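You operate a simulated robot arm through the tools that you are given. There is no shell and no other tool. Be economical: measure what you need, move in short steps, check, and stop when the job is done.

The job below is to be done with a simulated two-armed robot. You get a single attempt, and the scene is never put back.

TASK
Pick up the orange filter from the rack ledge with one hand, pass it to the other hand and put it on the lower shelf of the valve rack.

It is judged by the outcome, as a careful person would: the job done as asked, and still so three seconds after it is handed in. It fails if anything else is knocked over, pushed out of place, dropped, spilled or broken.

THE ROBOT
Two 7-joint arms with two-finger parallel grippers on one trunk, on a base that drives. Base frame: it is fixed to the floor where the robot stands at the start and does not move with it; the origin is under the middle of the robot, x ahead of it, y to its left, z up. Lengths are in mm, angles in rad, forces in N, time in s.
The left shoulder is at the start at [-109, 119, 729], the right one opposite. With the tool pointing down near the work surface each hand reaches from about 100 to 540 mm from the robot's upright axis, wherever it stands, measured 20 degrees to its own side. Places, roughly: lower shelf of the valve rack (24x88 cm) [-1920, 540, 800]. Payload 3.43 kg a hand.
The tool frame of a hand sits at the grasp point between the pads (the TCP): z along the fingers, y along the line on which they close. The tips reach 30 mm beyond it. Largest opening 94 mm; finger width 28, thickness 10; the body of the gripper, 50 by 96 mm, starts 55 mm behind the TCP.
Orientation is told as [roll, pitch, yaw] about the base's x, y, z axes, in that order, counted from this pose: with the fingers straight down and closing along the base's y, the tool's x points along the base's -x, its y along +y and its z along -z.

THE INTERFACE
- The arms move only by the tool nudge_tool. It takes "left_motion", "right_motion" or both (then of equal length, played together; a hand with none holds still); each is a list of rows, each a list of 7 numbers: the shift along the tool's x, y, z in units of 30 mm (1.0 is 30 mm), then the turn, a rotation vector about the tool's x, y, z in units of 4 degrees (1.0 is 4 degrees), then the opening, from 0 (shut) to 1 (fully open). In form: [[x, y, z, ax, ay, az, jaw], ...]. A call has 1 to 8 rows; each row shifts and turns the commanded pose from where the row before left it, along the tool's axes as they then stand. A call with a number of a shift or a turn outside -1 to 1 is refused whole. A row lasts 0.2 s, in which the tool goes at most 50 mm and 0.15 rad; a call with a longer step from one row to the next is refused whole, and so is a gripper value outside its range. A pose out of reach is approached as far as the arm can. The call stops where the force on the tool passes 40 N (or 10 N more than at its start, if that is more) or the arm is blocked; 0.2 s more then pass. Each finger travels about 153 mm/s and halts on what it meets, pressing with about 34 N; the grip force reading is that of the motor and also rises with nothing between the fingers. The clock runs only during rows and for 0.2 s after the last one: add rows that do not move to give the fingers time. The reply holds the time, the measured pose of the TCP, the force on the tool along the base axes, the opening and the grip force, in the units named above and with some noise, with the torque about the TCP (base axes, N m) and any sound that the robot's microphone picked up.
- Cameras (640 x 400 px; columns grow to the right, rows downward): "scene" is now at [5.8, -37.8, 1416.2]; the picture's right is [-0.59, -0.81, 0.00], its down [-0.72, 0.53, -0.46] and it looks along [0.37, -0.27, -0.89] (base axes); focal length 285 px, centre (320, 200). "left" rides on the left gripper at [76, -14, -102] in its tool frame; the picture's right is [0.18, 0.98, 0.00], its down [-0.75, 0.14, -0.64] and it looks along [-0.63, 0.12, 0.77] (tool axes); focal length 243 px, centre (320, 200). "right" rides on the right gripper at [76, 14, -103] in its tool frame; the picture's right is [-0.18, 0.98, 0.00], its down [-0.75, -0.14, -0.64] and it looks along [-0.63, -0.12, 0.77] (tool axes); focal length 243 px, centre (320, 200). There is no depth. A picture from a camera that has moved, and an enlarged one, comes with that camera's place and axes in the base frame and with its lens. The place of the scene camera against the robot may be out by one fixed shift of up to 12 mm in any direction.
- camera(camera): a new picture of that camera. The clock stands still meanwhile.
- slide_trunk(by): slides the trunk up (or, below 0, down) by that many mm; the arms and the scene camera ride with it, the base frame stays. It gives what a move gives, with no picture.
- drive_base(legs): drives the robot by 1 to 6 legs, each [ahead, left, turn to the left] in mm, mm and rad, along the robot's own axes; the way and the turn of a leg run together, so that a leg with both is an arc; at most 1500 mm and 3.142 rad a leg. The arms and the cameras ride along, it lands a little off, and it stops where it bumps. It gives what a move gives.
- aim_head(pan, tilt): turns the head with the scene camera to pan (to the left, within 2.496 rad either way) and tilt (down, from -0.506 to 1.204), counted from straight ahead of the robot. It gives what a move gives.
- close_up(camera, box): a new picture of the part [left, top, right, bottom] of that camera's present view, enlarged. The clock stands still meanwhile.
- sign_off(): hands the job in; it is judged then, once.

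Go step by step. Nothing tells you exact positions but the pictures and the camera data: compare them with the known pose of the tool, close in by small moves and look again before you grip or let go. The budget is 120 turns and 108 pictures, counting those below and the enlarged ones. Unless the task says otherwise, let go and move clear before handing in, and close with one line.

The tools are called after "Emit:" as a command line: name --argument value ..., lists and objects as JSON in quotes. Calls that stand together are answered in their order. nudge_tool: Moves the arms, as the interface text tells. Its arguments: {"type":"object","properties":{"left_motion":{"type":"array","items":{"type":"array","items":{"type":"number"}}},"right_motion":{"type":"array","items":{"type":"array","items":{"type":"number"}}}},"required":[]} The other tools are called the same way: slide_trunk (by) slides the trunk up or down; drive_base (legs) drives the base; aim_head (pan, tilt) turns the head that bears the scene camera; camera (camera) takes a picture; close_up (camera, box) takes an enlarged picture of a part of a camera's view; sign_off () hands the job in.

At the start:

```text
clock: 0.0
left_tcp_pos: [361.9, -23.1, 704.7]
left_orientation: [0.001, -0.002, -0.002]
left_force: [0.1, 0.1, 0.3]
left_moment: [0.01, -0.01, -0.02]
left_grip_width: 93.7
left_finger_force: 0.0
right_tcp_pos: [235.4, -277.7, 675.2]
right_orientation: [-0.001, 0.001, 0.0]
right_force: [-0.5, 0.4, -0.6]
right_moment: [-0.02, 0.01, 0.01]
right_grip_width: 93.7
right_finger_force: 0.1
trunk travel left (down, up): [-150.0, 185.0]
robot x, y, heading: [4.1, -4.0, 0.002]
head pan, tilt: [-0.635, 1.096]
```

scene: 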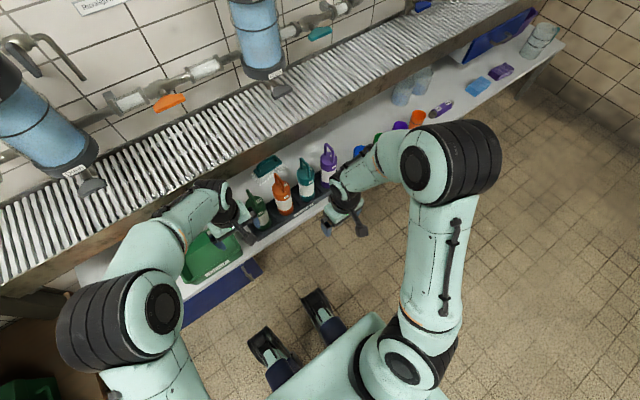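
right: 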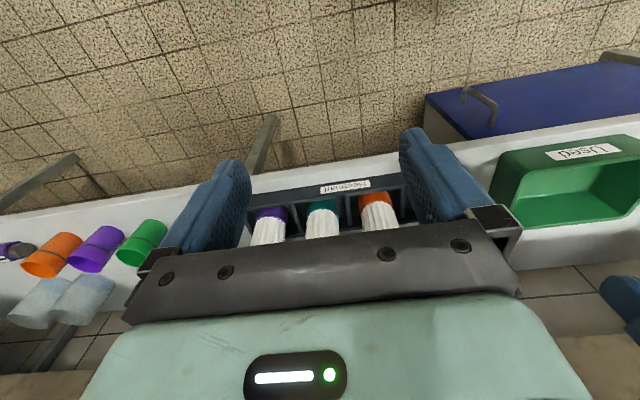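
left: 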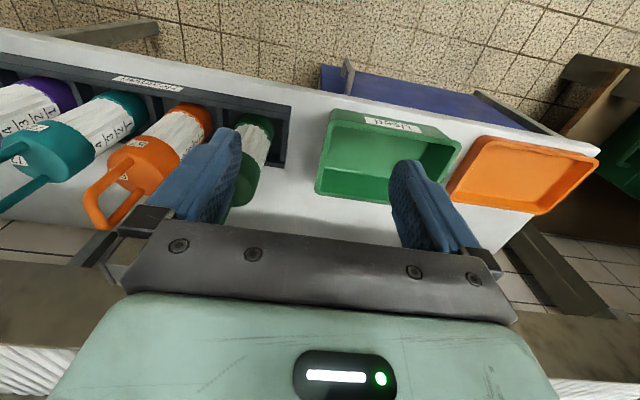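

I see a rack ledge ahead with four handled filters in a tray (purple, teal, orange, green), plus trays and cups. I'll take closer views before moving.

Emit:
close_up --camera "scene" --box '[180, 120, 400, 260]'

Emit:
close_up --camera "left" --box '[0, 20, 320, 220]'

Emit:
close_up --camera "scene" --box '[360, 0, 600, 150]'

```text
2.86 times, centred on (290, 190) of scene
camera zoom: at [5.8, -37.8, 1416.2], right [-0.59, -0.81, 0.0], down [-0.72, 0.53, -0.46], along [0.37, -0.27, -0.89], focal length 814 px, centre (406, 229)
```

zoom: 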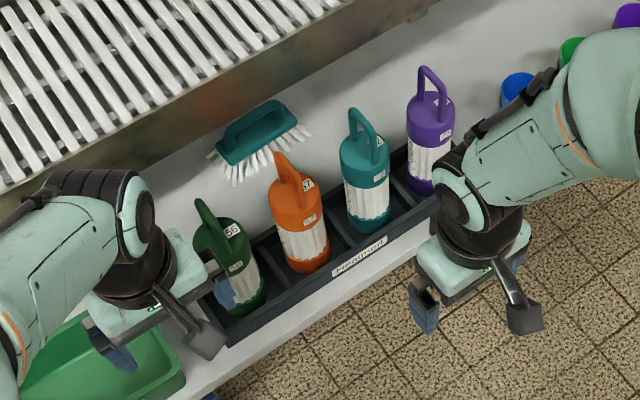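

```text
2.00 times, centred on (160, 120) of left
camera zoom: at [286.0, -36.1, 806.8], right [-0.18, 0.98, 0.0], down [0.75, 0.14, 0.64], along [0.63, 0.12, -0.77], focal length 485 px, centre (640, 360)
```

zoom: 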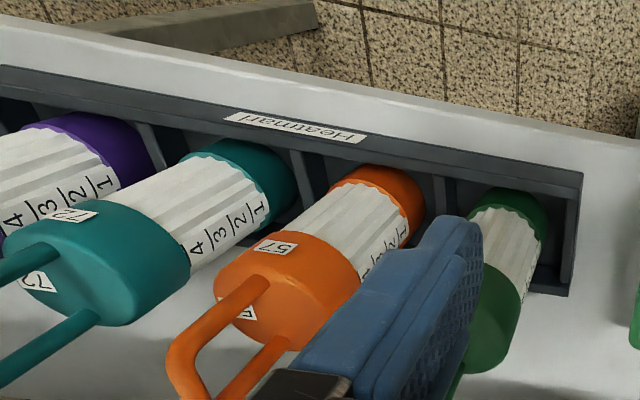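

```text
2.67 times, centred on (480, 75) of scene
camera zoom: at [5.8, -37.8, 1416.2], right [-0.59, -0.81, 0.0], down [-0.72, 0.53, -0.46], along [0.37, -0.27, -0.89], focal length 760 px, centre (-107, 533)
```

zoom: 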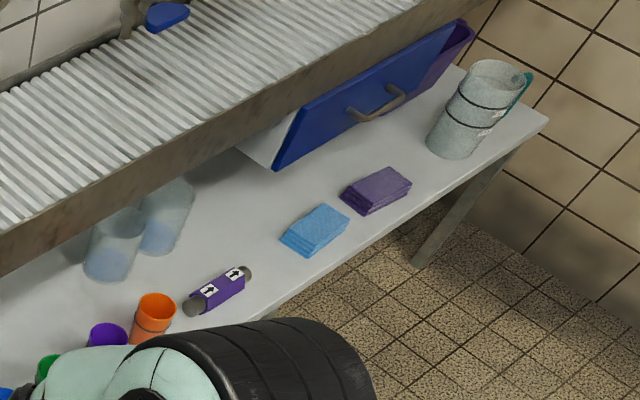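

The orange filter (57) stands in the third slot of the tray, around x≈470, y≈-205, with its handle top near z≈650. Next I'll look at the destination behind me and at the area to the left.

Emit:
aim_head --pan 2.49 --tilt 0.3

Emit:
camera --camera "scene"

Emit:
aim_head --pan -0.3 --tilt 0.75

Emit:
camera --camera "scene"

```text
clock: 2.7
left_tcp_pos: [362.6, -21.9, 704.4]
left_orientation: [0.001, -0.001, 0.0]
left_force: [-0.9, 0.1, -0.3]
left_moment: [-0.01, -0.02, -0.04]
left_grip_width: 94.2
left_finger_force: 0.1
right_tcp_pos: [236.1, -276.2, 676.1]
right_orientation: [0.0, 0.0, 0.0]
right_force: [-0.8, -0.4, -0.4]
right_moment: [-0.01, 0.01, 0.05]
right_grip_width: 93.9
right_finger_force: 0.0
trunk travel left (down, up): [-150.0, 185.0]
robot x, y, heading: [-2.2, 0.9, -0.001]
head pan, tilt: [2.491, 0.3]
```

```text
101 pictures are left
camera scene: at [-119.5, 56.4, 1482.0], right [0.61, 0.8, 0.0], down [0.24, -0.18, -0.96], along [-0.76, 0.58, -0.3], focal length 285 px, centre (320, 200)
```

scene: 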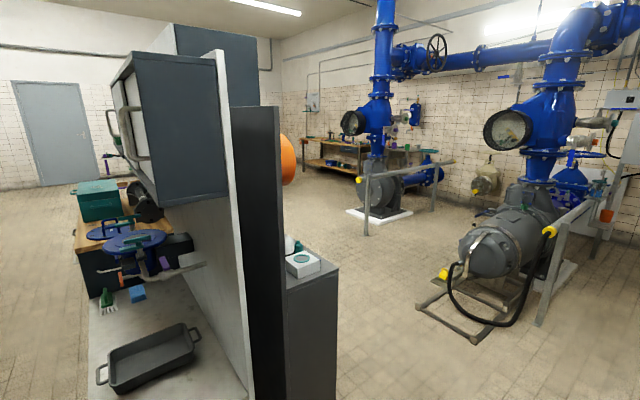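

```text
clock: 5.1
left_tcp_pos: [362.2, -23.0, 704.0]
left_orientation: [0.002, 0.0, 0.0]
left_force: [0.4, -0.4, -0.6]
left_moment: [-0.01, 0.0, -0.01]
left_grip_width: 94.2
left_finger_force: 0.0
right_tcp_pos: [236.6, -277.4, 676.0]
right_orientation: [-0.001, 0.0, 0.001]
right_force: [0.0, -0.5, -0.1]
right_moment: [0.02, 0.0, -0.01]
right_grip_width: 94.1
right_finger_force: 0.1
trunk travel left (down, up): [-150.0, 185.0]
robot x, y, heading: [-2.4, 1.9, 0.002]
head pan, tilt: [-0.3, 0.75]
```

```text
100 pictures are left
camera scene: at [33.9, -24.7, 1441.7], right [-0.3, -0.96, 0.0], down [-0.65, 0.2, -0.73], along [0.7, -0.22, -0.68], focal length 285 px, centre (320, 200)
```

scene: 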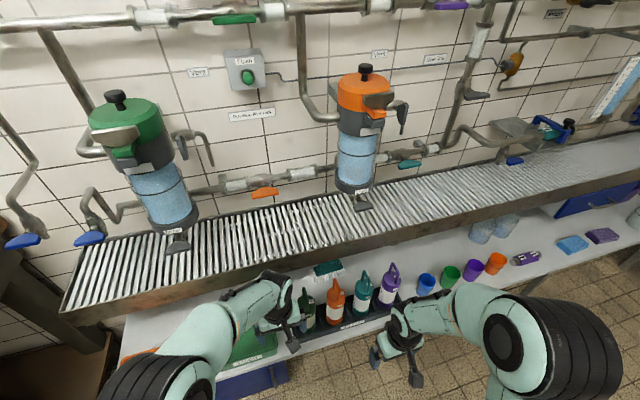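

The destination is partly hidden behind a partition, so I'll look at it after driving. First a close look at the filter and its neighbours.

Emit:
aim_head --pan -0.4 --tilt 0.9

Emit:
close_up --camera "scene" --box '[260, 160, 420, 260]'

Emit:
camera --camera "scene"

```text
clock: 5.8
left_tcp_pos: [362.5, -21.8, 705.0]
left_orientation: [0.001, 0.0, -0.001]
left_force: [0.4, -0.3, -0.9]
left_moment: [-0.04, 0.02, -0.04]
left_grip_width: 93.9
left_finger_force: 0.0
right_tcp_pos: [236.6, -276.3, 675.9]
right_orientation: [0.001, -0.001, 0.0]
right_force: [-0.4, 0.4, 0.3]
right_moment: [0.0, 0.0, 0.0]
right_grip_width: 94.0
right_finger_force: 0.1
trunk travel left (down, up): [-150.0, 185.0]
robot x, y, heading: [-3.4, 1.8, -0.003]
head pan, tilt: [-0.4, 0.901]
```

```text
4.00 times, centred on (340, 210) of scene
camera zoom: at [24.3, -29.5, 1429.8], right [-0.39, -0.92, 0.0], down [-0.72, 0.3, -0.62], along [0.57, -0.24, -0.78], focal length 1140 px, centre (240, 160)
```

zoom: 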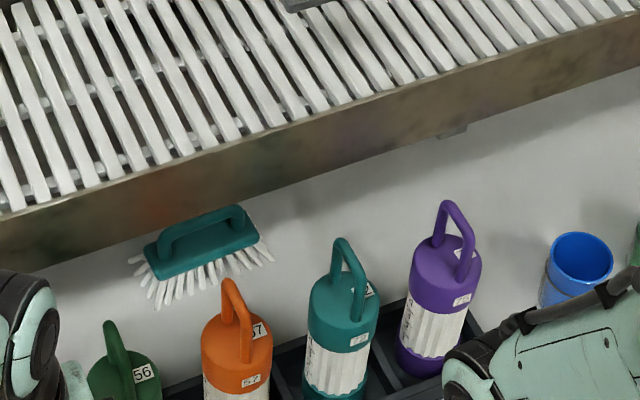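

```text
98 pictures are left
camera scene: at [24.3, -29.5, 1429.8], right [-0.39, -0.92, 0.0], down [-0.72, 0.3, -0.62], along [0.57, -0.24, -0.78], focal length 285 px, centre (320, 200)
```

scene: 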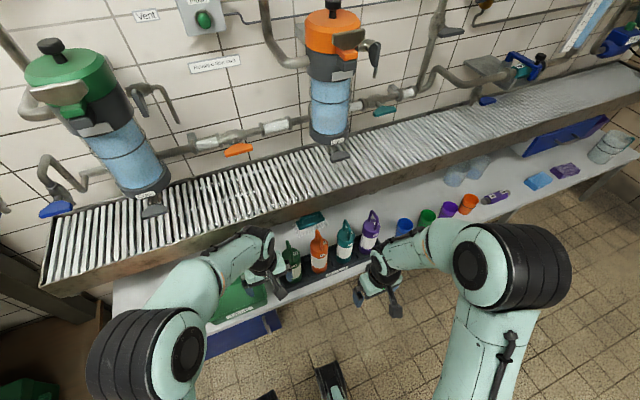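

Handle gripping from above looks right. I'll move the left hand aside and bring the right hand up near the filter to measure with its camera.

Emit:
nudge_tool --left_motion '[[1, 1, 0, 0, 0, 0, 1], [1, 1, 0, 0, 0, 0, 1], [1, 1, 0, 0, 0, 0, 1], [0, 0, 0, 0, 0, 0, 1], [0, 0, 0, 0, 0, 0, 1]]' --right_motion '[[0, 0, -1, 0, 0, 0, 1], [0, 0, -1, 0, 0, 0, 1], [-0.5, 1, 0, 0, 0, 0, 1], [-1, 1, 0, 0, 0, 0, 1], [-1, 0.3, 0, 0, 0, 0, 1]]'

Emit:
camera --camera "right"

Emit:
camera --camera "scene"

```text
clock: 7.0
left_tcp_pos: [274.3, 67.2, 705.5]
left_orientation: [0.001, 0.0, 0.001]
left_force: [0.5, -0.2, -0.1]
left_moment: [-0.05, -0.01, 0.03]
left_grip_width: 93.9
left_finger_force: 0.0
right_tcp_pos: [310.1, -208.0, 732.4]
right_orientation: [0.001, 0.001, -0.001]
right_force: [0.2, 0.6, -0.2]
right_moment: [0.05, 0.0, -0.03]
right_grip_width: 94.0
right_finger_force: 0.0
trunk travel left (down, up): [-150.0, 185.0]
robot x, y, heading: [1.0, -0.8, 0.001]
head pan, tilt: [-0.4, 0.901]
```

```text
97 pictures are left
camera right: at [234.0, -193.9, 836.1], right [0.18, 0.98, 0.0], down [0.75, -0.14, 0.64], along [0.63, -0.12, -0.77], focal length 243 px, centre (320, 200)
```

right: 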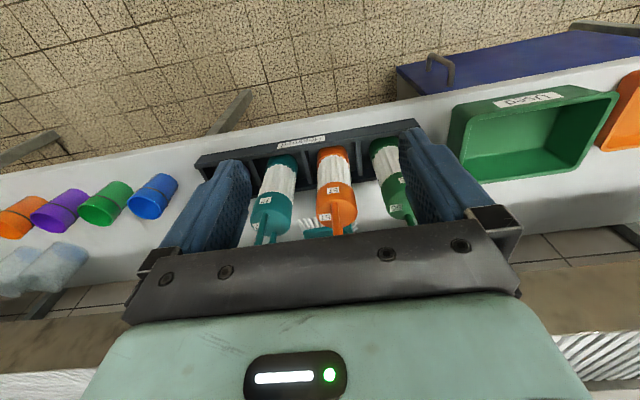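

```text
96 pictures are left
camera scene: at [24.6, -29.4, 1429.7], right [-0.39, -0.92, 0.0], down [-0.72, 0.3, -0.62], along [0.57, -0.24, -0.78], focal length 285 px, centre (320, 200)
```

scene: 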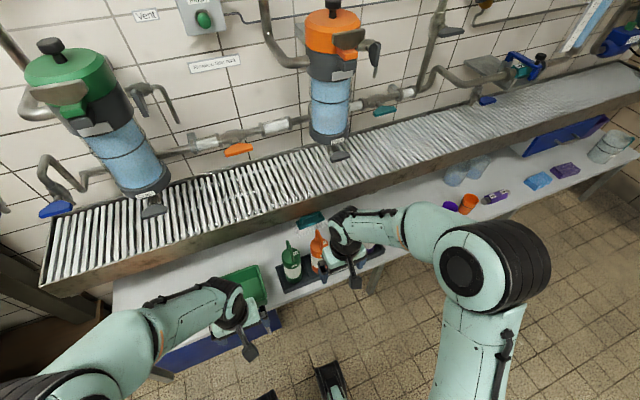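

Emit:
close_up --camera "right" --box '[220, 110, 440, 248]'

Emit:
close_up --camera "left" --box '[0, 0, 320, 200]'

Emit:
close_up --camera "scene" --box '[250, 190, 410, 290]'

```text
2.90 times, centred on (330, 179) of right
camera zoom: at [234.0, -193.9, 836.1], right [0.18, 0.98, 0.0], down [0.75, -0.14, 0.64], along [0.63, -0.12, -0.77], focal length 703 px, centre (291, 261)
```

zoom: 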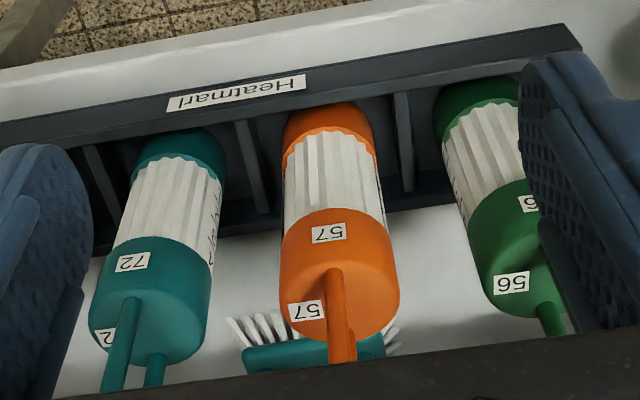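

```text
2.00 times, centred on (160, 100) of left
camera zoom: at [196.6, 53.5, 808.2], right [-0.18, 0.98, 0.0], down [0.75, 0.14, 0.64], along [0.63, 0.12, -0.77], focal length 485 px, centre (640, 400)
```

zoom: 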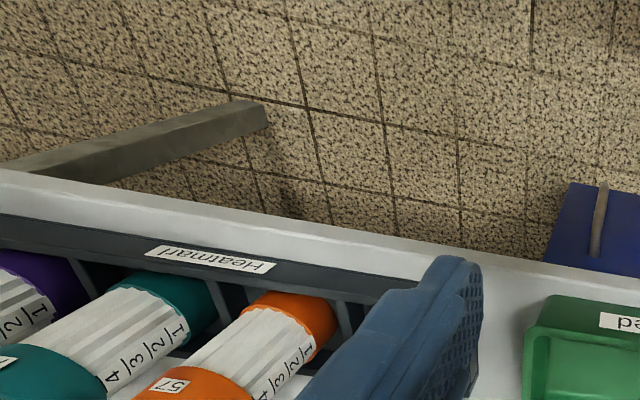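

```text
4.00 times, centred on (330, 240) of scene
camera zoom: at [24.6, -29.4, 1429.7], right [-0.39, -0.92, 0.0], down [-0.72, 0.3, -0.62], along [0.57, -0.24, -0.78], focal length 1140 px, centre (280, 40)
```

zoom: 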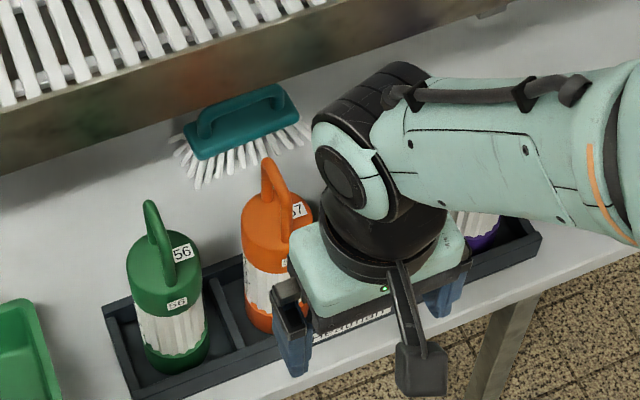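

The rack's front bar overhangs close behind the filter (x≈508, z≈720–800), so I'll tilt the right hand about 44° and come at the handle from the front and above.

Emit:
nudge_tool --right_motion '[[0, 0, 0, 0, -1, 0, 1], [0, 0, 0, 0, -1, 0, 1], [0, 0, 0, 0, -1, 0, 1], [0, 0, 0, 0, -1, 0, 1], [0, 0, 0, 0, -1, 0, 1], [0, 0, 0, 0, -1, 0, 1], [0, 0, 0, 0, -1, 0, 1], [0, 0, 0, 0, -1, 0, 1]]'

Emit:
nudge_tool --right_motion '[[0, 0, 0, 0, -1, 0, 1], [0, 0, 0, 0, -1, 0, 1], [0, 0, 0, 0, -1, 0, 1], [0, 0, 0, 0, 0, 0, 1]]'

Emit:
camera --camera "right"

Emit:
camera --camera "scene"

```text
clock: 8.8
left_tcp_pos: [273.4, 66.8, 705.6]
left_orientation: [-0.001, 0.0, -0.001]
left_force: [-0.2, -0.2, 1.5]
left_moment: [-0.01, -0.02, -0.02]
left_grip_width: 94.2
left_finger_force: 0.0
right_tcp_pos: [311.6, -210.8, 734.3]
right_orientation: [-0.017, -0.49, 0.0]
right_force: [-0.2, 0.0, -0.1]
right_moment: [0.01, 0.03, 0.0]
right_grip_width: 94.2
right_finger_force: 0.1
right hand out of reach, approached as far as the arm can: row 8
trunk travel left (down, up): [-150.0, 185.0]
robot x, y, heading: [1.6, 0.6, 0.001]
head pan, tilt: [-0.4, 0.901]
```

```text
clock: 9.8
left_tcp_pos: [273.6, 67.3, 707.0]
left_orientation: [-0.001, -0.001, 0.0]
left_force: [0.5, -0.5, 0.4]
left_moment: [-0.01, 0.01, -0.05]
left_grip_width: 94.0
left_finger_force: 0.1
right_tcp_pos: [310.1, -213.5, 734.1]
right_orientation: [-0.039, -0.643, 0.009]
right_force: [-0.3, -0.6, 0.6]
right_moment: [-0.04, -0.02, 0.01]
right_grip_width: 94.1
right_finger_force: 0.0
right hand out of reach, approached as far as the arm can: row 2
trunk travel left (down, up): [-150.0, 185.0]
robot x, y, heading: [-0.3, -0.8, -0.001]
head pan, tilt: [-0.4, 0.901]
```

```text
92 pictures are left
camera right: at [188.2, -196.8, 770.2], right [0.16, 0.98, 0.08], down [0.21, -0.11, 0.97], along [0.96, -0.14, -0.23], focal length 243 px, centre (320, 200)
```

right: 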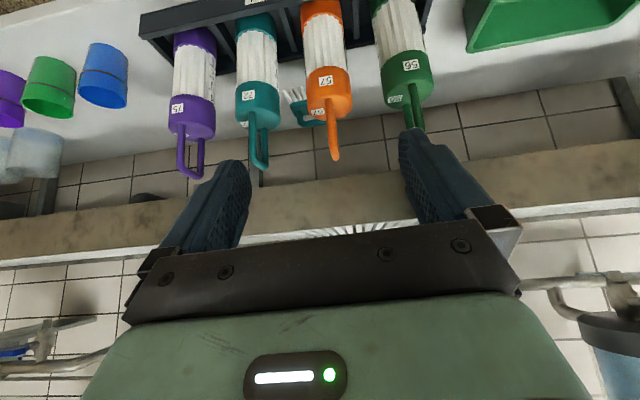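

```text
91 pictures are left
camera scene: at [24.3, -29.5, 1429.8], right [-0.39, -0.92, 0.0], down [-0.72, 0.3, -0.62], along [0.57, -0.24, -0.78], focal length 285 px, centre (320, 200)
```

scene: 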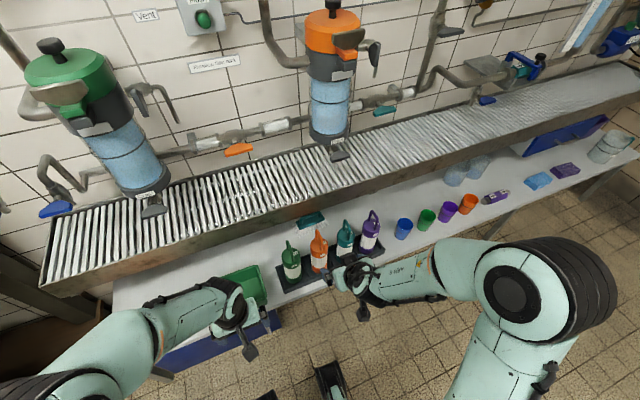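

Emit:
close_up --camera "right" --box '[270, 60, 430, 160]'

Emit:
close_up --camera "scene" --box '[270, 205, 390, 280]'

```text
4.00 times, centred on (350, 110) of right
camera zoom: at [188.2, -196.8, 770.2], right [0.16, 0.98, 0.08], down [0.21, -0.11, 0.97], along [0.96, -0.14, -0.23], focal length 970 px, centre (200, 560)
```

zoom: 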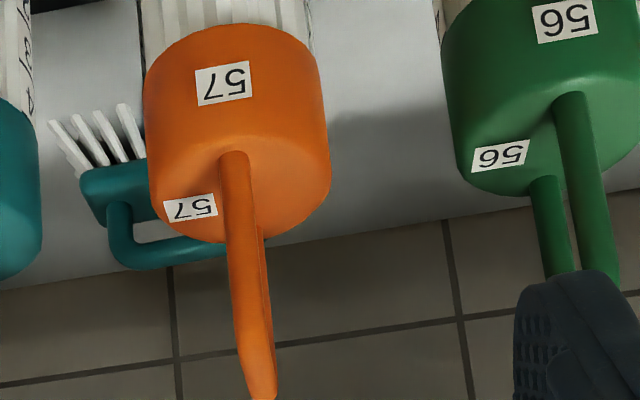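

```text
5.33 times, centred on (330, 242) of scene
camera zoom: at [24.3, -29.5, 1429.8], right [-0.39, -0.92, 0.0], down [-0.72, 0.3, -0.62], along [0.57, -0.24, -0.78], focal length 1520 px, centre (267, -27)
```

zoom: 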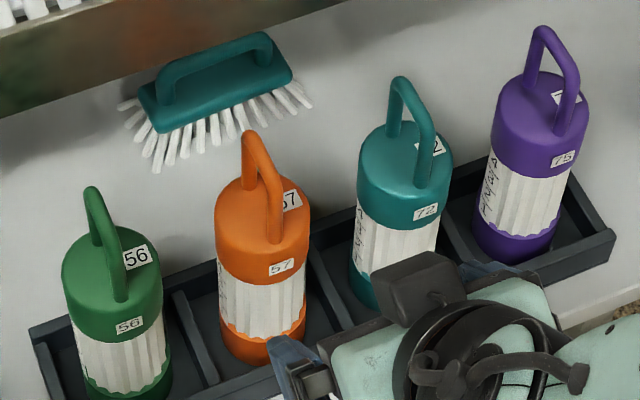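

The handle is edge-on to the hand at y≈-216, top about (483, -216, 645). I'll close most of the distance and check.

Emit:
nudge_tool --right_motion '[[-0.57, 0, 1, 0, 0, 0, 1], [-0.57, 0, 1, 0, 0, 0, 1], [-0.57, -0.08, 1, 0, 0, 0, 1], [0, 0, 0, 0, 0, 0, 1], [0, 0, 0, 0, 0, 0, 1]]'

Emit:
camera --camera "right"

Emit:
close_up --camera "scene" --box '[270, 205, 390, 280]'

```text
clock: 11.0
left_tcp_pos: [273.7, 66.8, 705.9]
left_orientation: [0.0, 0.001, -0.001]
left_force: [0.7, -0.9, 0.5]
left_moment: [0.01, -0.03, -0.01]
left_grip_width: 94.3
left_finger_force: 0.0
right_tcp_pos: [404.9, -220.0, 694.0]
right_orientation: [-0.039, -0.644, 0.01]
right_force: [0.1, -0.5, 0.3]
right_moment: [0.01, -0.01, 0.0]
right_grip_width: 94.1
right_finger_force: 0.0
trunk travel left (down, up): [-150.0, 185.0]
robot x, y, heading: [-0.9, -2.8, -0.003]
head pan, tilt: [-0.4, 0.901]
```

```text
88 pictures are left
camera right: at [283.5, -203.6, 729.2], right [0.16, 0.98, 0.08], down [0.22, -0.11, 0.97], along [0.96, -0.14, -0.23], focal length 243 px, centre (320, 200)
```

right: 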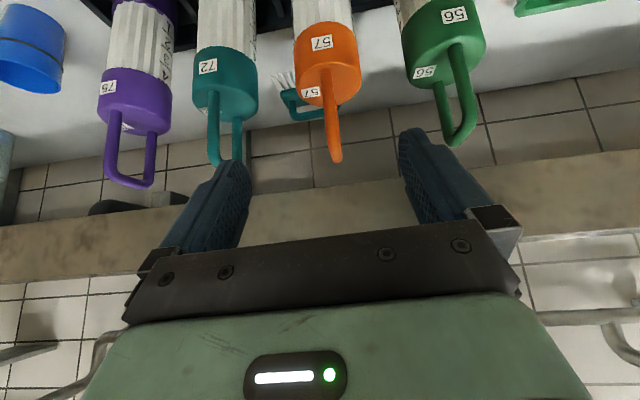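

```text
5.33 times, centred on (330, 242) of scene
camera zoom: at [24.4, -29.6, 1429.8], right [-0.39, -0.92, 0.0], down [-0.72, 0.3, -0.62], along [0.57, -0.24, -0.78], focal length 1520 px, centre (267, -27)
```

zoom: 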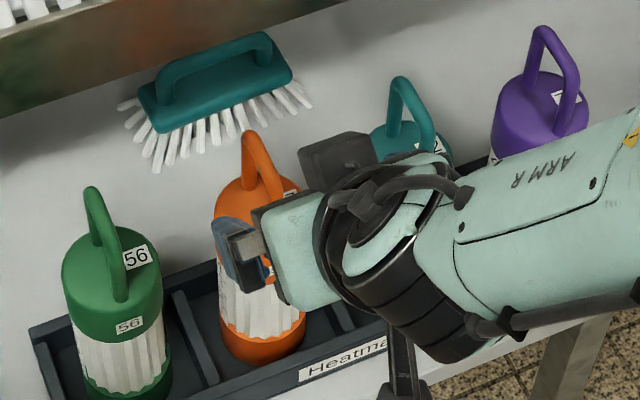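

Emit:
nudge_tool --right_motion '[[-0.23, 0.03, 0.6, 0, 0, 0, 1], [-0.23, 0.03, 0.8, 0, 0, 0, 1], [-0.24, 0.03, 0.8, 0, 0, 0, 1], [0, 0, 0.8, 0, 0, 0, 1], [0, 0, 0, 0, 0, 0, 1]]'

Emit:
camera --camera "right"

Emit:
close_up --camera "left" --box '[0, 0, 320, 200]'

Emit:
close_up --camera "scene" --box '[270, 205, 390, 280]'

```text
clock: 12.2
left_tcp_pos: [272.7, 67.9, 706.4]
left_orientation: [-0.001, 0.001, 0.0]
left_force: [0.1, 0.3, -0.5]
left_moment: [0.05, 0.01, -0.04]
left_grip_width: 94.0
left_finger_force: 0.1
right_tcp_pos: [475.6, -220.4, 634.7]
right_orientation: [-0.041, -0.643, 0.009]
right_force: [0.1, -0.6, 0.4]
right_moment: [-0.01, -0.04, 0.01]
right_grip_width: 94.1
right_finger_force: 0.1
trunk travel left (down, up): [-150.0, 185.0]
robot x, y, heading: [-1.5, 1.4, 0.005]
head pan, tilt: [-0.4, 0.901]
```

```text
86 pictures are left
camera right: at [353.5, -203.3, 671.4], right [0.16, 0.98, 0.08], down [0.21, -0.11, 0.97], along [0.96, -0.14, -0.23], focal length 243 px, centre (320, 200)
```

right: 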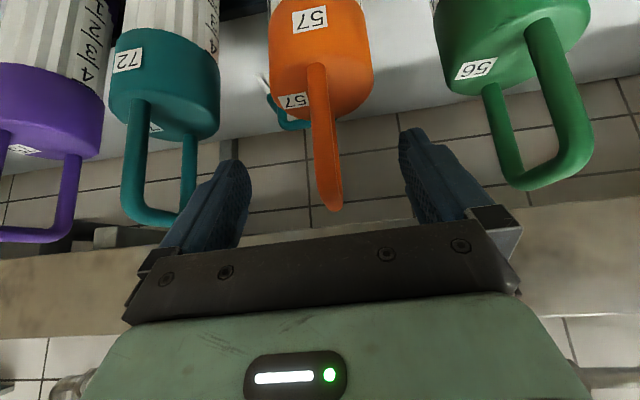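

```text
2.00 times, centred on (160, 100) of left
camera zoom: at [196.5, 53.3, 808.3], right [-0.18, 0.98, 0.0], down [0.75, 0.14, 0.64], along [0.63, 0.12, -0.77], focal length 485 px, centre (640, 400)
```

zoom: 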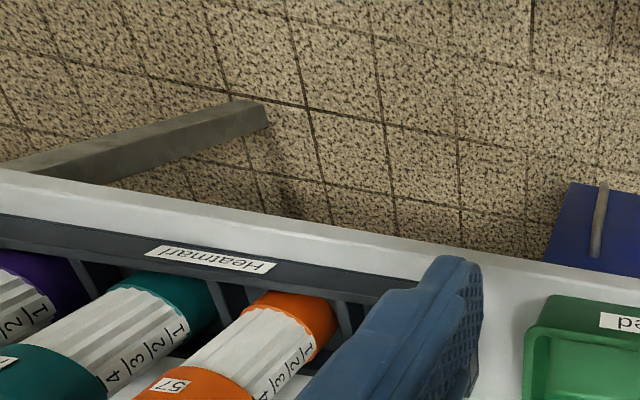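

```text
5.33 times, centred on (330, 242) of scene
camera zoom: at [24.2, -29.5, 1429.8], right [-0.39, -0.92, 0.0], down [-0.72, 0.3, -0.62], along [0.57, -0.24, -0.78], focal length 1520 px, centre (267, -27)
```

zoom: 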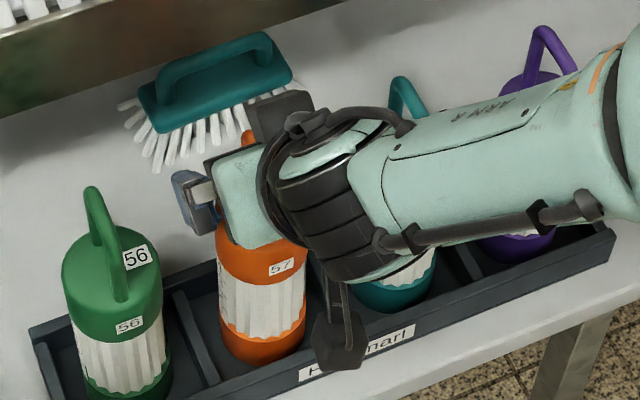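

The fingers straddle the handle, which is about 6 mm to +y of the tool centre. I'll shift, go a little deeper and close.

Emit:
nudge_tool --right_motion '[[0, 0.22, 0.25, 0, 0, 0, 1], [0, 0, 0, 0, 0, 0, 0.6], [0, 0, 0, 0, 0, 0, 0.3], [0, 0, 0, 0, 0, 0, 0.0], [0, 0, 0, 0, 0, 0, 0.0], [0, 0, 0, 0, 0, 0, 0.0]]'

Emit:
camera --camera "right"

```text
clock: 13.6
left_tcp_pos: [274.3, 67.0, 705.5]
left_orientation: [0.0, 0.001, -0.001]
left_force: [0.5, 0.1, -0.2]
left_moment: [0.03, -0.01, 0.0]
left_grip_width: 93.9
left_finger_force: 0.0
right_tcp_pos: [481.9, -214.2, 628.4]
right_orientation: [-0.039, -0.644, 0.007]
right_force: [-0.7, -0.9, -0.5]
right_moment: [0.02, 0.05, -0.02]
right_grip_width: 13.7
right_finger_force: 34.4
trunk travel left (down, up): [-150.0, 185.0]
robot x, y, heading: [1.2, 0.3, -0.002]
head pan, tilt: [-0.4, 0.901]
```

```text
83 pictures are left
camera right: at [358.8, -197.1, 665.0], right [0.16, 0.98, 0.08], down [0.22, -0.11, 0.97], along [0.96, -0.14, -0.23], focal length 243 px, centre (320, 200)
```

right: 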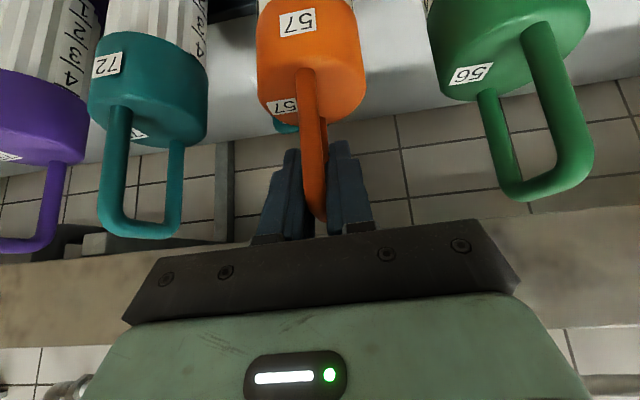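

Gripped (13.7 mm handle). I'll lift gently clear of the tray, drifting back away from the rack bar.

Emit:
nudge_tool --right_motion '[[-0.3, 0, -0.4, 0, 0, 0, 0], [-0.3, 0, -0.4, 0, 0, 0, 0], [-0.29, 0, -0.55, 0, 0, 0, 0], [-0.2, 0, -0.6, 0, 0, 0, 0], [0, 0, 0, 0, 0, 0, 0]]'

Emit:
camera --camera "right"

Emit:
close_up --camera "scene" --box '[270, 205, 390, 280]'

Emit:
camera --camera "left"

```text
clock: 14.8
left_tcp_pos: [273.3, 66.3, 706.0]
left_orientation: [-0.001, 0.0, -0.001]
left_force: [-0.2, 0.6, -0.5]
left_moment: [-0.02, 0.03, 0.03]
left_grip_width: 93.9
left_finger_force: 0.0
right_tcp_pos: [472.2, -209.8, 694.3]
right_orientation: [-0.037, -0.644, 0.008]
right_force: [-0.5, 0.1, -1.1]
right_moment: [0.0, 0.01, -0.01]
right_grip_width: 13.8
right_finger_force: 33.6
trunk travel left (down, up): [-150.0, 185.0]
robot x, y, heading: [-4.1, -1.1, -0.0]
head pan, tilt: [-0.4, 0.901]
```

```text
82 pictures are left
camera right: at [350.2, -192.4, 730.2], right [0.16, 0.98, 0.08], down [0.22, -0.11, 0.97], along [0.96, -0.14, -0.23], focal length 243 px, centre (320, 200)
```

right: 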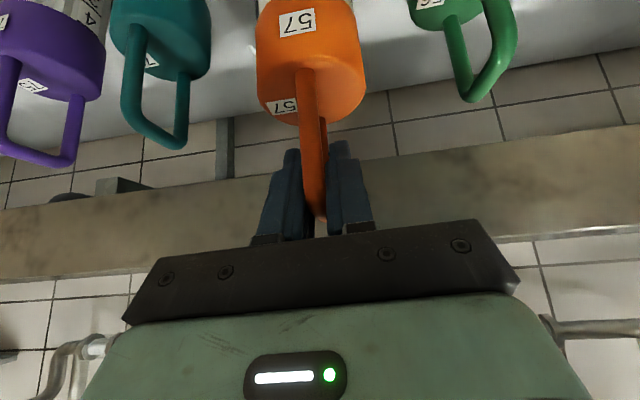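

```text
5.33 times, centred on (330, 242) of scene
camera zoom: at [24.5, -29.7, 1429.7], right [-0.39, -0.92, 0.0], down [-0.72, 0.3, -0.62], along [0.57, -0.24, -0.78], focal length 1520 px, centre (267, -27)
```

zoom: 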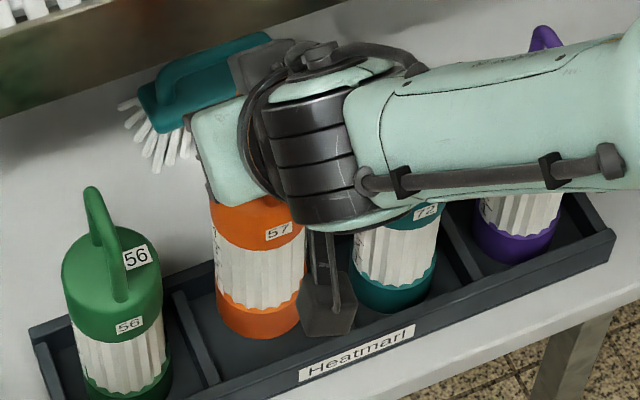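

```text
80 pictures are left
camera left: at [196.7, 53.2, 808.2], right [-0.18, 0.98, 0.0], down [0.75, 0.14, 0.64], along [0.63, 0.12, -0.77], focal length 243 px, centre (320, 200)
```

left: 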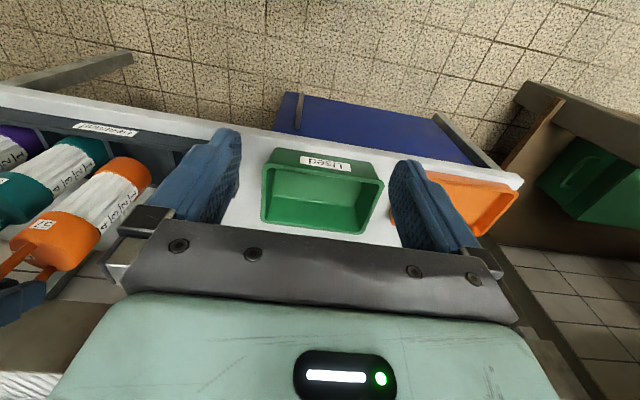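

The filter is free of its slot. I'll raise and draw it back more, then back the base away from the ledge.

Emit:
nudge_tool --right_motion '[[0.2, 0, -0.8, 0, 0, 0, 0], [0.3, 0, -0.8, 0, 0, 0, 0], [0.3, 0, -0.8, 0, 0, 0, 0], [0.3, 0, -0.8, 0, 0, 0, 0], [0, 0, 0, 0, 0, 0, 0]]'

Emit:
camera --camera "scene"

Emit:
camera --camera "left"

```text
clock: 16.0
left_tcp_pos: [273.6, 66.0, 706.4]
left_orientation: [-0.002, 0.0, -0.001]
left_force: [0.1, -0.7, 0.3]
left_moment: [0.02, 0.02, -0.02]
left_grip_width: 94.0
left_finger_force: 0.0
right_tcp_pos: [388.5, -207.7, 751.8]
right_orientation: [-0.037, -0.646, 0.01]
right_force: [0.8, -0.5, -1.8]
right_moment: [-0.02, 0.01, -0.04]
right_grip_width: 14.1
right_finger_force: 34.2
trunk travel left (down, up): [-150.0, 185.0]
robot x, y, heading: [-1.5, 0.5, 0.0]
head pan, tilt: [-0.4, 0.901]
```

```text
79 pictures are left
camera scene: at [24.6, -29.7, 1429.7], right [-0.39, -0.92, 0.0], down [-0.72, 0.3, -0.62], along [0.57, -0.24, -0.78], focal length 285 px, centre (320, 200)
```

scene: 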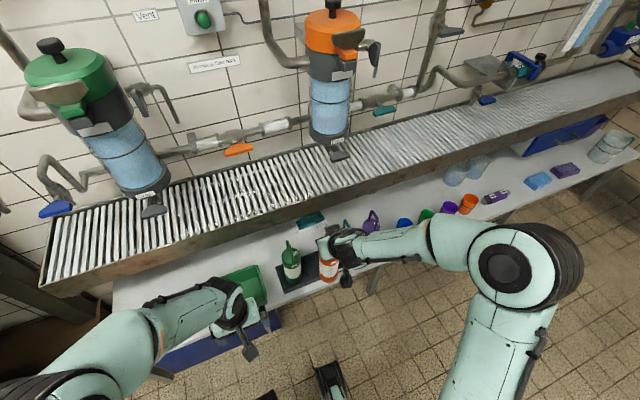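

```text
78 pictures are left
camera left: at [196.8, 53.2, 808.2], right [-0.18, 0.98, 0.0], down [0.75, 0.14, 0.64], along [0.63, 0.12, -0.77], focal length 243 px, centre (320, 200)
```

left: 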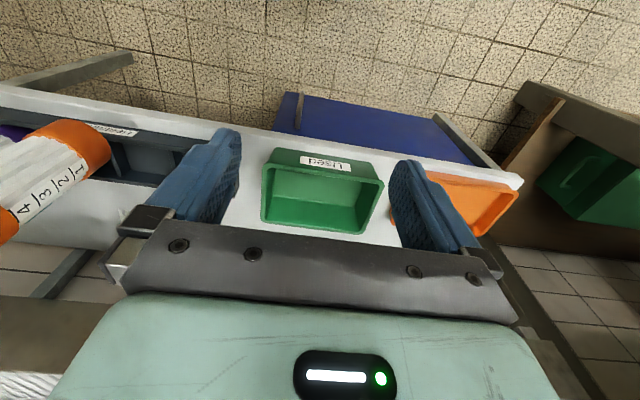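

Emit:
drive_base --legs '[[-250, 0, 0]]'

Emit:
aim_head --pan 2.49 --tilt 0.5

Emit:
camera --camera "scene"

Emit:
aim_head --pan -2.49 --tilt 0.4

Emit:
camera --camera "scene"

```text
clock: 17.9
left_tcp_pos: [22.0, 66.7, 705.9]
left_orientation: [-0.001, 0.0, -0.003]
left_force: [0.4, -0.6, 0.7]
left_moment: [0.0, -0.03, 0.01]
left_grip_width: 93.9
left_finger_force: 0.1
right_tcp_pos: [137.3, -209.7, 753.0]
right_orientation: [-0.038, -0.645, 0.004]
right_force: [-0.2, -0.3, -1.8]
right_moment: [-0.06, -0.01, -0.04]
right_grip_width: 13.6
right_finger_force: 33.7
trunk travel left (down, up): [-150.0, 185.0]
robot x, y, heading: [-250.8, -0.2, -0.005]
head pan, tilt: [-0.4, 0.901]
```

```text
clock: 20.4
left_tcp_pos: [21.8, 65.4, 705.4]
left_orientation: [-0.001, -0.001, -0.003]
left_force: [0.3, -0.4, 0.4]
left_moment: [-0.03, 0.01, 0.02]
left_grip_width: 93.9
left_finger_force: 0.1
right_tcp_pos: [135.7, -209.3, 751.6]
right_orientation: [-0.038, -0.644, 0.004]
right_force: [-1.7, 0.0, -0.8]
right_moment: [0.0, -0.03, 0.0]
right_grip_width: 14.0
right_finger_force: 34.0
trunk travel left (down, up): [-150.0, 185.0]
robot x, y, heading: [-251.4, 0.2, -0.006]
head pan, tilt: [2.491, 0.499]
```

```text
77 pictures are left
camera scene: at [-368.5, 55.9, 1463.6], right [0.61, 0.79, 0.0], down [0.38, -0.29, -0.88], along [-0.7, 0.54, -0.48], focal length 285 px, centre (320, 200)
```

scene: 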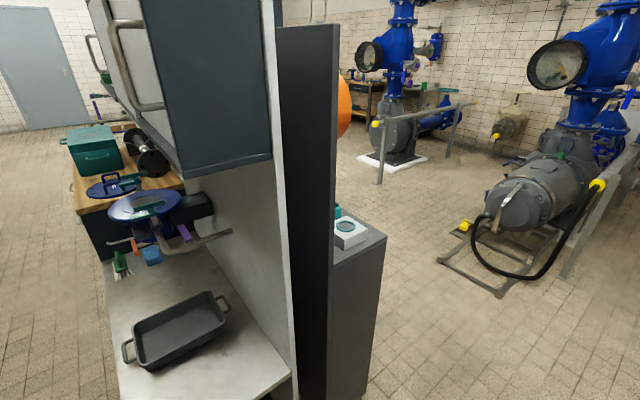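

```text
clock: 24.3
left_tcp_pos: [22.7, 66.3, 705.9]
left_orientation: [0.001, -0.001, -0.004]
left_force: [0.0, 0.2, 0.3]
left_moment: [0.01, 0.01, 0.0]
left_grip_width: 93.8
left_finger_force: 0.0
right_tcp_pos: [136.6, -209.6, 751.6]
right_orientation: [-0.04, -0.645, 0.004]
right_force: [0.7, 1.0, -0.9]
right_moment: [-0.01, 0.0, 0.0]
right_grip_width: 13.9
right_finger_force: 34.3
trunk travel left (down, up): [-150.0, 185.0]
robot x, y, heading: [-246.9, 0.5, -0.005]
head pan, tilt: [-2.491, 0.4]
```

```text
76 pictures are left
camera scene: at [-370.2, -55.5, 1472.8], right [-0.6, 0.8, 0.0], down [0.31, 0.23, -0.92], along [-0.73, -0.56, -0.39], focal length 285 px, centre (320, 200)
```

scene: 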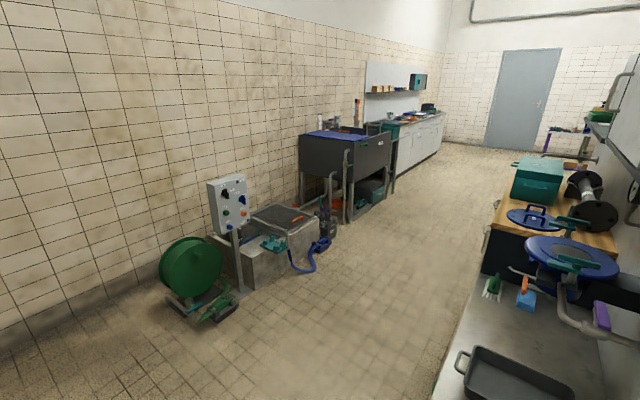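

The valve rack at (-1920, 540) is on the far side of the partition, so I'll do the handover here in the open. The right hand brings the filter to the middle while the left yaws and pitches to come at the body from the left.

Emit:
nudge_tool --left_motion '[[0, 0.4, 1, 0, 0, 0, 1], [0, 0.4, 1, 0, 0, 0, 1], [0, 0, 0, 0, 0, 1, 1], [0, 0, 0, 0, 0, 1, 1], [0, 0, 0, 0, 0, 1, 1], [0, 0, 0, 0, 0, 1, 1], [0, 0, 0, 0, 0, 1, 1], [0, 0, 0, 0, 0, 1, 1]]' --right_motion '[[0, 0.6, 0, 0, 0, 0, 0], [0, 0.6, 0, 0, 0, 0, 0], [0, 0.6, 0, 0, 0, 0, 0], [0, 0.6, 0, 0, 0, 0, 0], [0, 0.6, 0, 0, 0, 0, 0], [0, 0.6, 0, 0, 0, 0, 0], [0, 0.6, 0, 0, 0, 0, 0], [0, 0, 0, 0, 0, 0, 0]]'

Emit:
nudge_tool --left_motion '[[0, 0, 0, 0, 0, 1, 1], [0, 0, 0, 0, 0, 1, 1], [0, 0, 0, 0, 0, 1, 1], [0, 0, 0, 0, 0, 1, 1], [0, 0, 0, 0, 0, 1, 1], [0, 0, 0, 0, -1, 0, 1], [0, 0, 0, 0, -1, 0, 1], [0, 0, 0, 0, -1, 0, 1]]'

Emit:
nudge_tool --left_motion '[[0, 0, 0, 0, -1, 0, 1], [0, 0, 0, 0, -1, 0, 1], [0, 0, 0, 0, -1, 0, 1], [0, 0, 0, 0, -1, 0, 1], [0, 0, 0, 0, -1, 0, 1], [0, 0, 0, 0, -1, 0, 1], [0, 0, 0, 0, -1, 0, 1], [0, 0, 0, 0, -1, 0, 1]]'

Emit:
aim_head --pan -0.1 --tilt 1.0

Emit:
camera --camera "scene"

Emit:
camera --camera "left"

```text
clock: 26.1
left_tcp_pos: [22.2, 90.0, 646.7]
left_orientation: [0.002, -0.001, -0.423]
left_force: [-0.1, 0.4, -0.3]
left_moment: [0.0, 0.0, 0.0]
left_grip_width: 93.7
left_finger_force: 0.0
right_tcp_pos: [138.9, -82.8, 749.0]
right_orientation: [-0.04, -0.642, 0.003]
right_force: [-1.1, 1.3, -1.9]
right_moment: [-0.01, -0.02, 0.0]
right_grip_width: 13.7
right_finger_force: 33.6
trunk travel left (down, up): [-150.0, 185.0]
robot x, y, heading: [-251.3, 0.1, -0.004]
head pan, tilt: [-2.491, 0.4]
```

```text
clock: 27.9
left_tcp_pos: [22.5, 88.7, 645.8]
left_orientation: [-0.001, -0.21, -0.773]
left_force: [-0.2, 0.3, 0.1]
left_moment: [0.01, 0.01, 0.0]
left_grip_width: 94.1
left_finger_force: 0.0
right_tcp_pos: [138.2, -81.9, 748.9]
right_orientation: [-0.038, -0.644, 0.003]
right_force: [0.6, 0.7, -1.7]
right_moment: [-0.02, -0.03, 0.03]
right_grip_width: 13.8
right_finger_force: 34.0
trunk travel left (down, up): [-150.0, 185.0]
robot x, y, heading: [-250.9, 0.3, -0.005]
head pan, tilt: [-2.491, 0.4]
```

```text
clock: 29.7
left_tcp_pos: [22.2, 89.8, 645.8]
left_orientation: [0.0, -0.769, -0.772]
left_force: [0.5, -0.2, -0.2]
left_moment: [-0.01, -0.02, -0.01]
left_grip_width: 94.2
left_finger_force: 0.1
right_tcp_pos: [138.1, -81.8, 748.4]
right_orientation: [-0.038, -0.646, 0.004]
right_force: [0.4, 0.3, -1.6]
right_moment: [0.01, 0.0, 0.02]
right_grip_width: 13.8
right_finger_force: 34.4
trunk travel left (down, up): [-150.0, 185.0]
robot x, y, heading: [-251.5, -1.2, -0.007]
head pan, tilt: [-2.491, 0.4]
```

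```text
clock: 31.9
left_tcp_pos: [23.1, 91.0, 645.6]
left_orientation: [-0.001, -0.767, -0.771]
left_force: [-0.5, 0.2, -0.1]
left_moment: [0.0, 0.0, -0.01]
left_grip_width: 94.1
left_finger_force: 0.1
right_tcp_pos: [138.3, -82.2, 749.6]
right_orientation: [-0.038, -0.643, 0.003]
right_force: [0.3, 0.1, -2.2]
right_moment: [-0.02, 0.01, 0.01]
right_grip_width: 13.7
right_finger_force: 34.0
trunk travel left (down, up): [-150.0, 185.0]
robot x, y, heading: [-252.1, 0.7, -0.009]
head pan, tilt: [-0.099, 1.0]
```

```text
75 pictures are left
camera scene: at [-227.1, -6.8, 1422.5], right [-0.1, -0.99, 0.0], down [-0.84, 0.09, -0.54], along [0.54, -0.06, -0.84], focal length 285 px, centre (320, 200)
```

scene: 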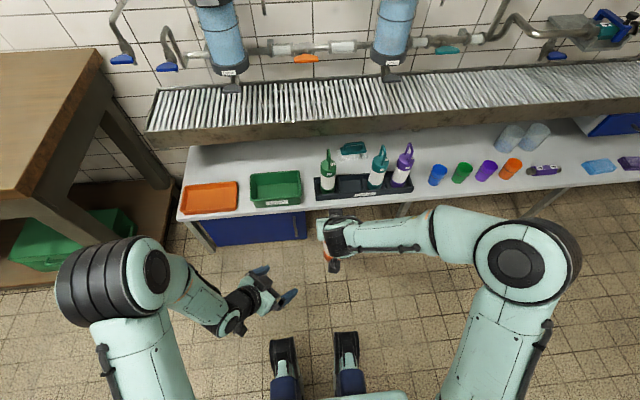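

```text
74 pictures are left
camera left: at [-78.3, 168.3, 666.5], right [0.59, 0.8, -0.13], down [0.17, 0.03, 0.99], along [0.79, -0.6, -0.11], focal length 243 px, centre (320, 200)
```

left: 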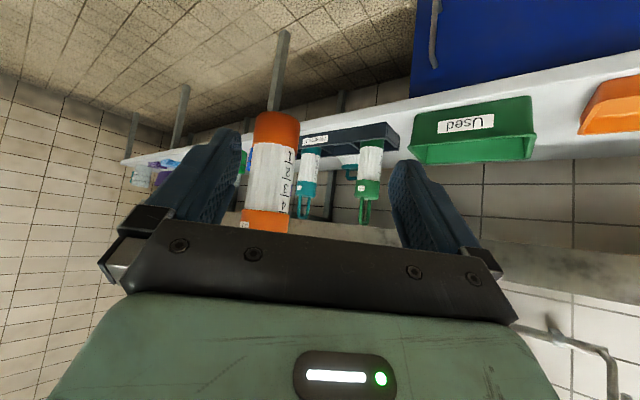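

Good view of the filter from the left hand. I'll pitch the left hand to about 68° and line it up sideways with the filter axis.

Emit:
nudge_tool --left_motion '[[0, -0.27, 0, 0, -1, 0, 1], [0, -0.27, 0, 0, -1, 0, 1], [0, -0.27, 0, 0, -1, 0, 1], [0, -0.27, 0, 0, -1, 0, 1], [0, -0.27, 0, 0, -1, 0, 1], [0, -0.27, 0, 0, -1, 0, 1], [0, 0, 0, 0, 0, 0, 1]]'

Emit:
camera --camera "left"

Emit:
close_up --camera "scene" --box '[200, 180, 400, 305]'

```text
clock: 33.5
left_tcp_pos: [-4.2, 56.3, 641.7]
left_orientation: [0.0, -1.188, -0.774]
left_force: [-0.5, 0.1, 0.2]
left_moment: [0.0, 0.02, -0.02]
left_grip_width: 93.9
left_finger_force: 0.2
left hand out of reach, approached as far as the arm can: row 3, 4
right_tcp_pos: [139.5, -82.2, 748.3]
right_orientation: [-0.039, -0.644, 0.003]
right_force: [-0.1, 0.3, -1.8]
right_moment: [0.0, -0.01, 0.01]
right_grip_width: 14.0
right_finger_force: 33.9
trunk travel left (down, up): [-150.0, 185.0]
robot x, y, heading: [-252.8, -0.6, 0.0]
head pan, tilt: [-0.099, 1.0]
```

```text
73 pictures are left
camera left: at [-102.7, 132.2, 608.1], right [0.64, 0.75, -0.17], down [-0.13, 0.32, 0.94], along [0.76, -0.58, 0.3], focal length 243 px, centre (320, 200)
```

left: 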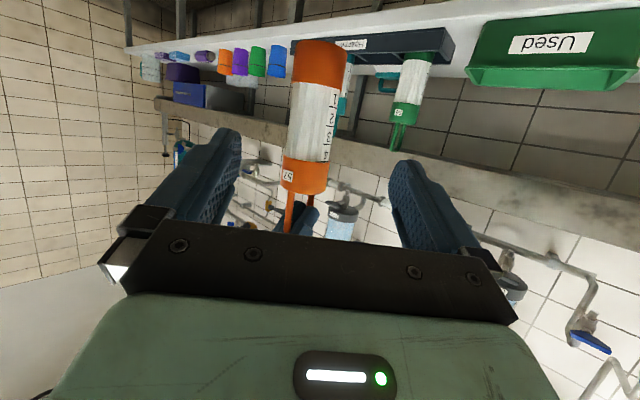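

```text
3.20 times, centred on (300, 242) of scene
camera zoom: at [-227.1, -6.8, 1422.5], right [-0.1, -0.99, 0.0], down [-0.84, 0.09, -0.54], along [0.54, -0.06, -0.84], focal length 912 px, centre (384, 64)
```

zoom: 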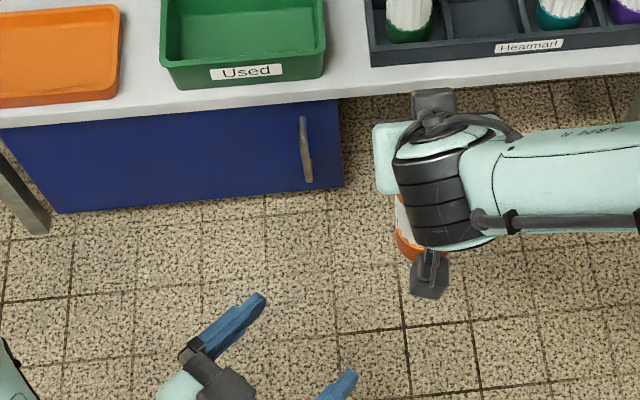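

Laterally aligned. I'll advance horizontally about 110 mm and look again.

Emit:
nudge_tool --left_motion '[[-0.34, 0, 0.85, 0, 0, 0, 1], [-0.34, 0, 0.85, 0, 0, 0, 1], [-0.34, 0, 0.85, 0, 0, 0, 1], [-0.34, 0, 0.85, 0, 0, 0, 1], [0, 0, 0, 0, 0, 0, 1]]'

Emit:
camera --camera "left"

Emit:
close_up --camera "scene" --box '[200, 180, 400, 305]'

Emit:
camera --camera "right"

```text
clock: 34.7
left_tcp_pos: [75.6, -20.9, 639.7]
left_orientation: [-0.001, -1.186, -0.772]
left_force: [-0.1, -0.4, 0.8]
left_moment: [0.0, 0.02, 0.01]
left_grip_width: 93.9
left_finger_force: 0.1
right_tcp_pos: [138.0, -81.5, 748.7]
right_orientation: [-0.039, -0.645, 0.005]
right_force: [1.3, 0.0, -1.0]
right_moment: [0.0, -0.01, -0.02]
right_grip_width: 13.7
right_finger_force: 34.7
trunk travel left (down, up): [-150.0, 185.0]
robot x, y, heading: [-249.7, -1.5, -0.004]
head pan, tilt: [-0.099, 1.0]
```

```text
71 pictures are left
camera left: at [-23.5, 56.2, 607.2], right [0.64, 0.75, -0.17], down [-0.13, 0.32, 0.94], along [0.76, -0.58, 0.3], focal length 243 px, centre (320, 200)
```

left: 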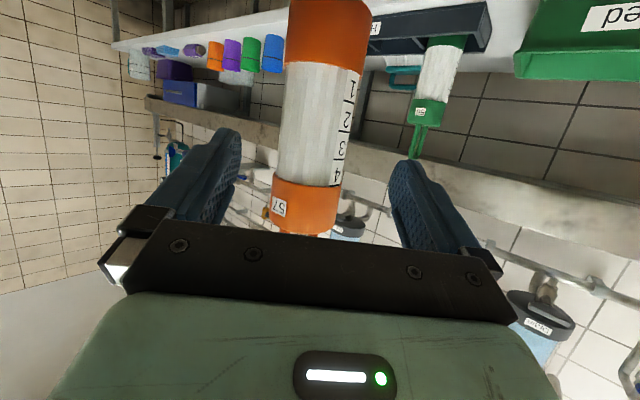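

```text
3.20 times, centred on (300, 242) of scene
camera zoom: at [-227.1, -6.6, 1422.5], right [-0.1, -0.99, 0.0], down [-0.84, 0.09, -0.54], along [0.54, -0.06, -0.84], focal length 912 px, centre (384, 64)
```

zoom: 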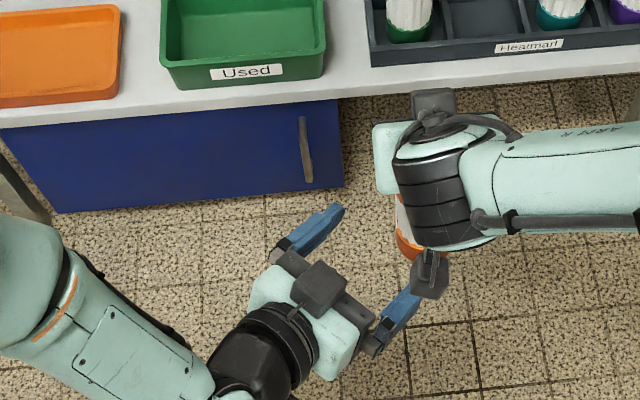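

```text
69 pictures are left
camera right: at [16.4, -64.3, 785.0], right [0.17, 0.98, 0.08], down [0.21, -0.12, 0.97], along [0.96, -0.14, -0.23], focal length 243 px, centre (320, 200)
```

right: 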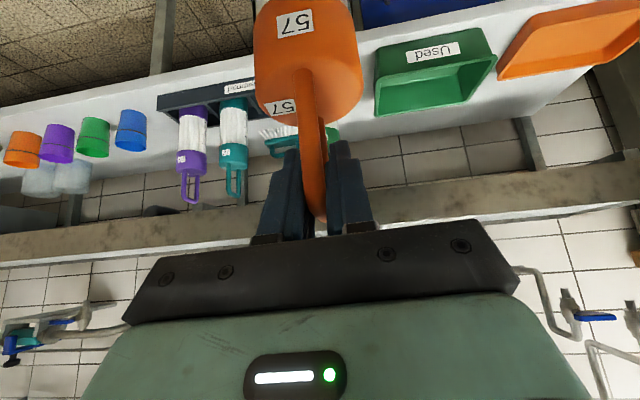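

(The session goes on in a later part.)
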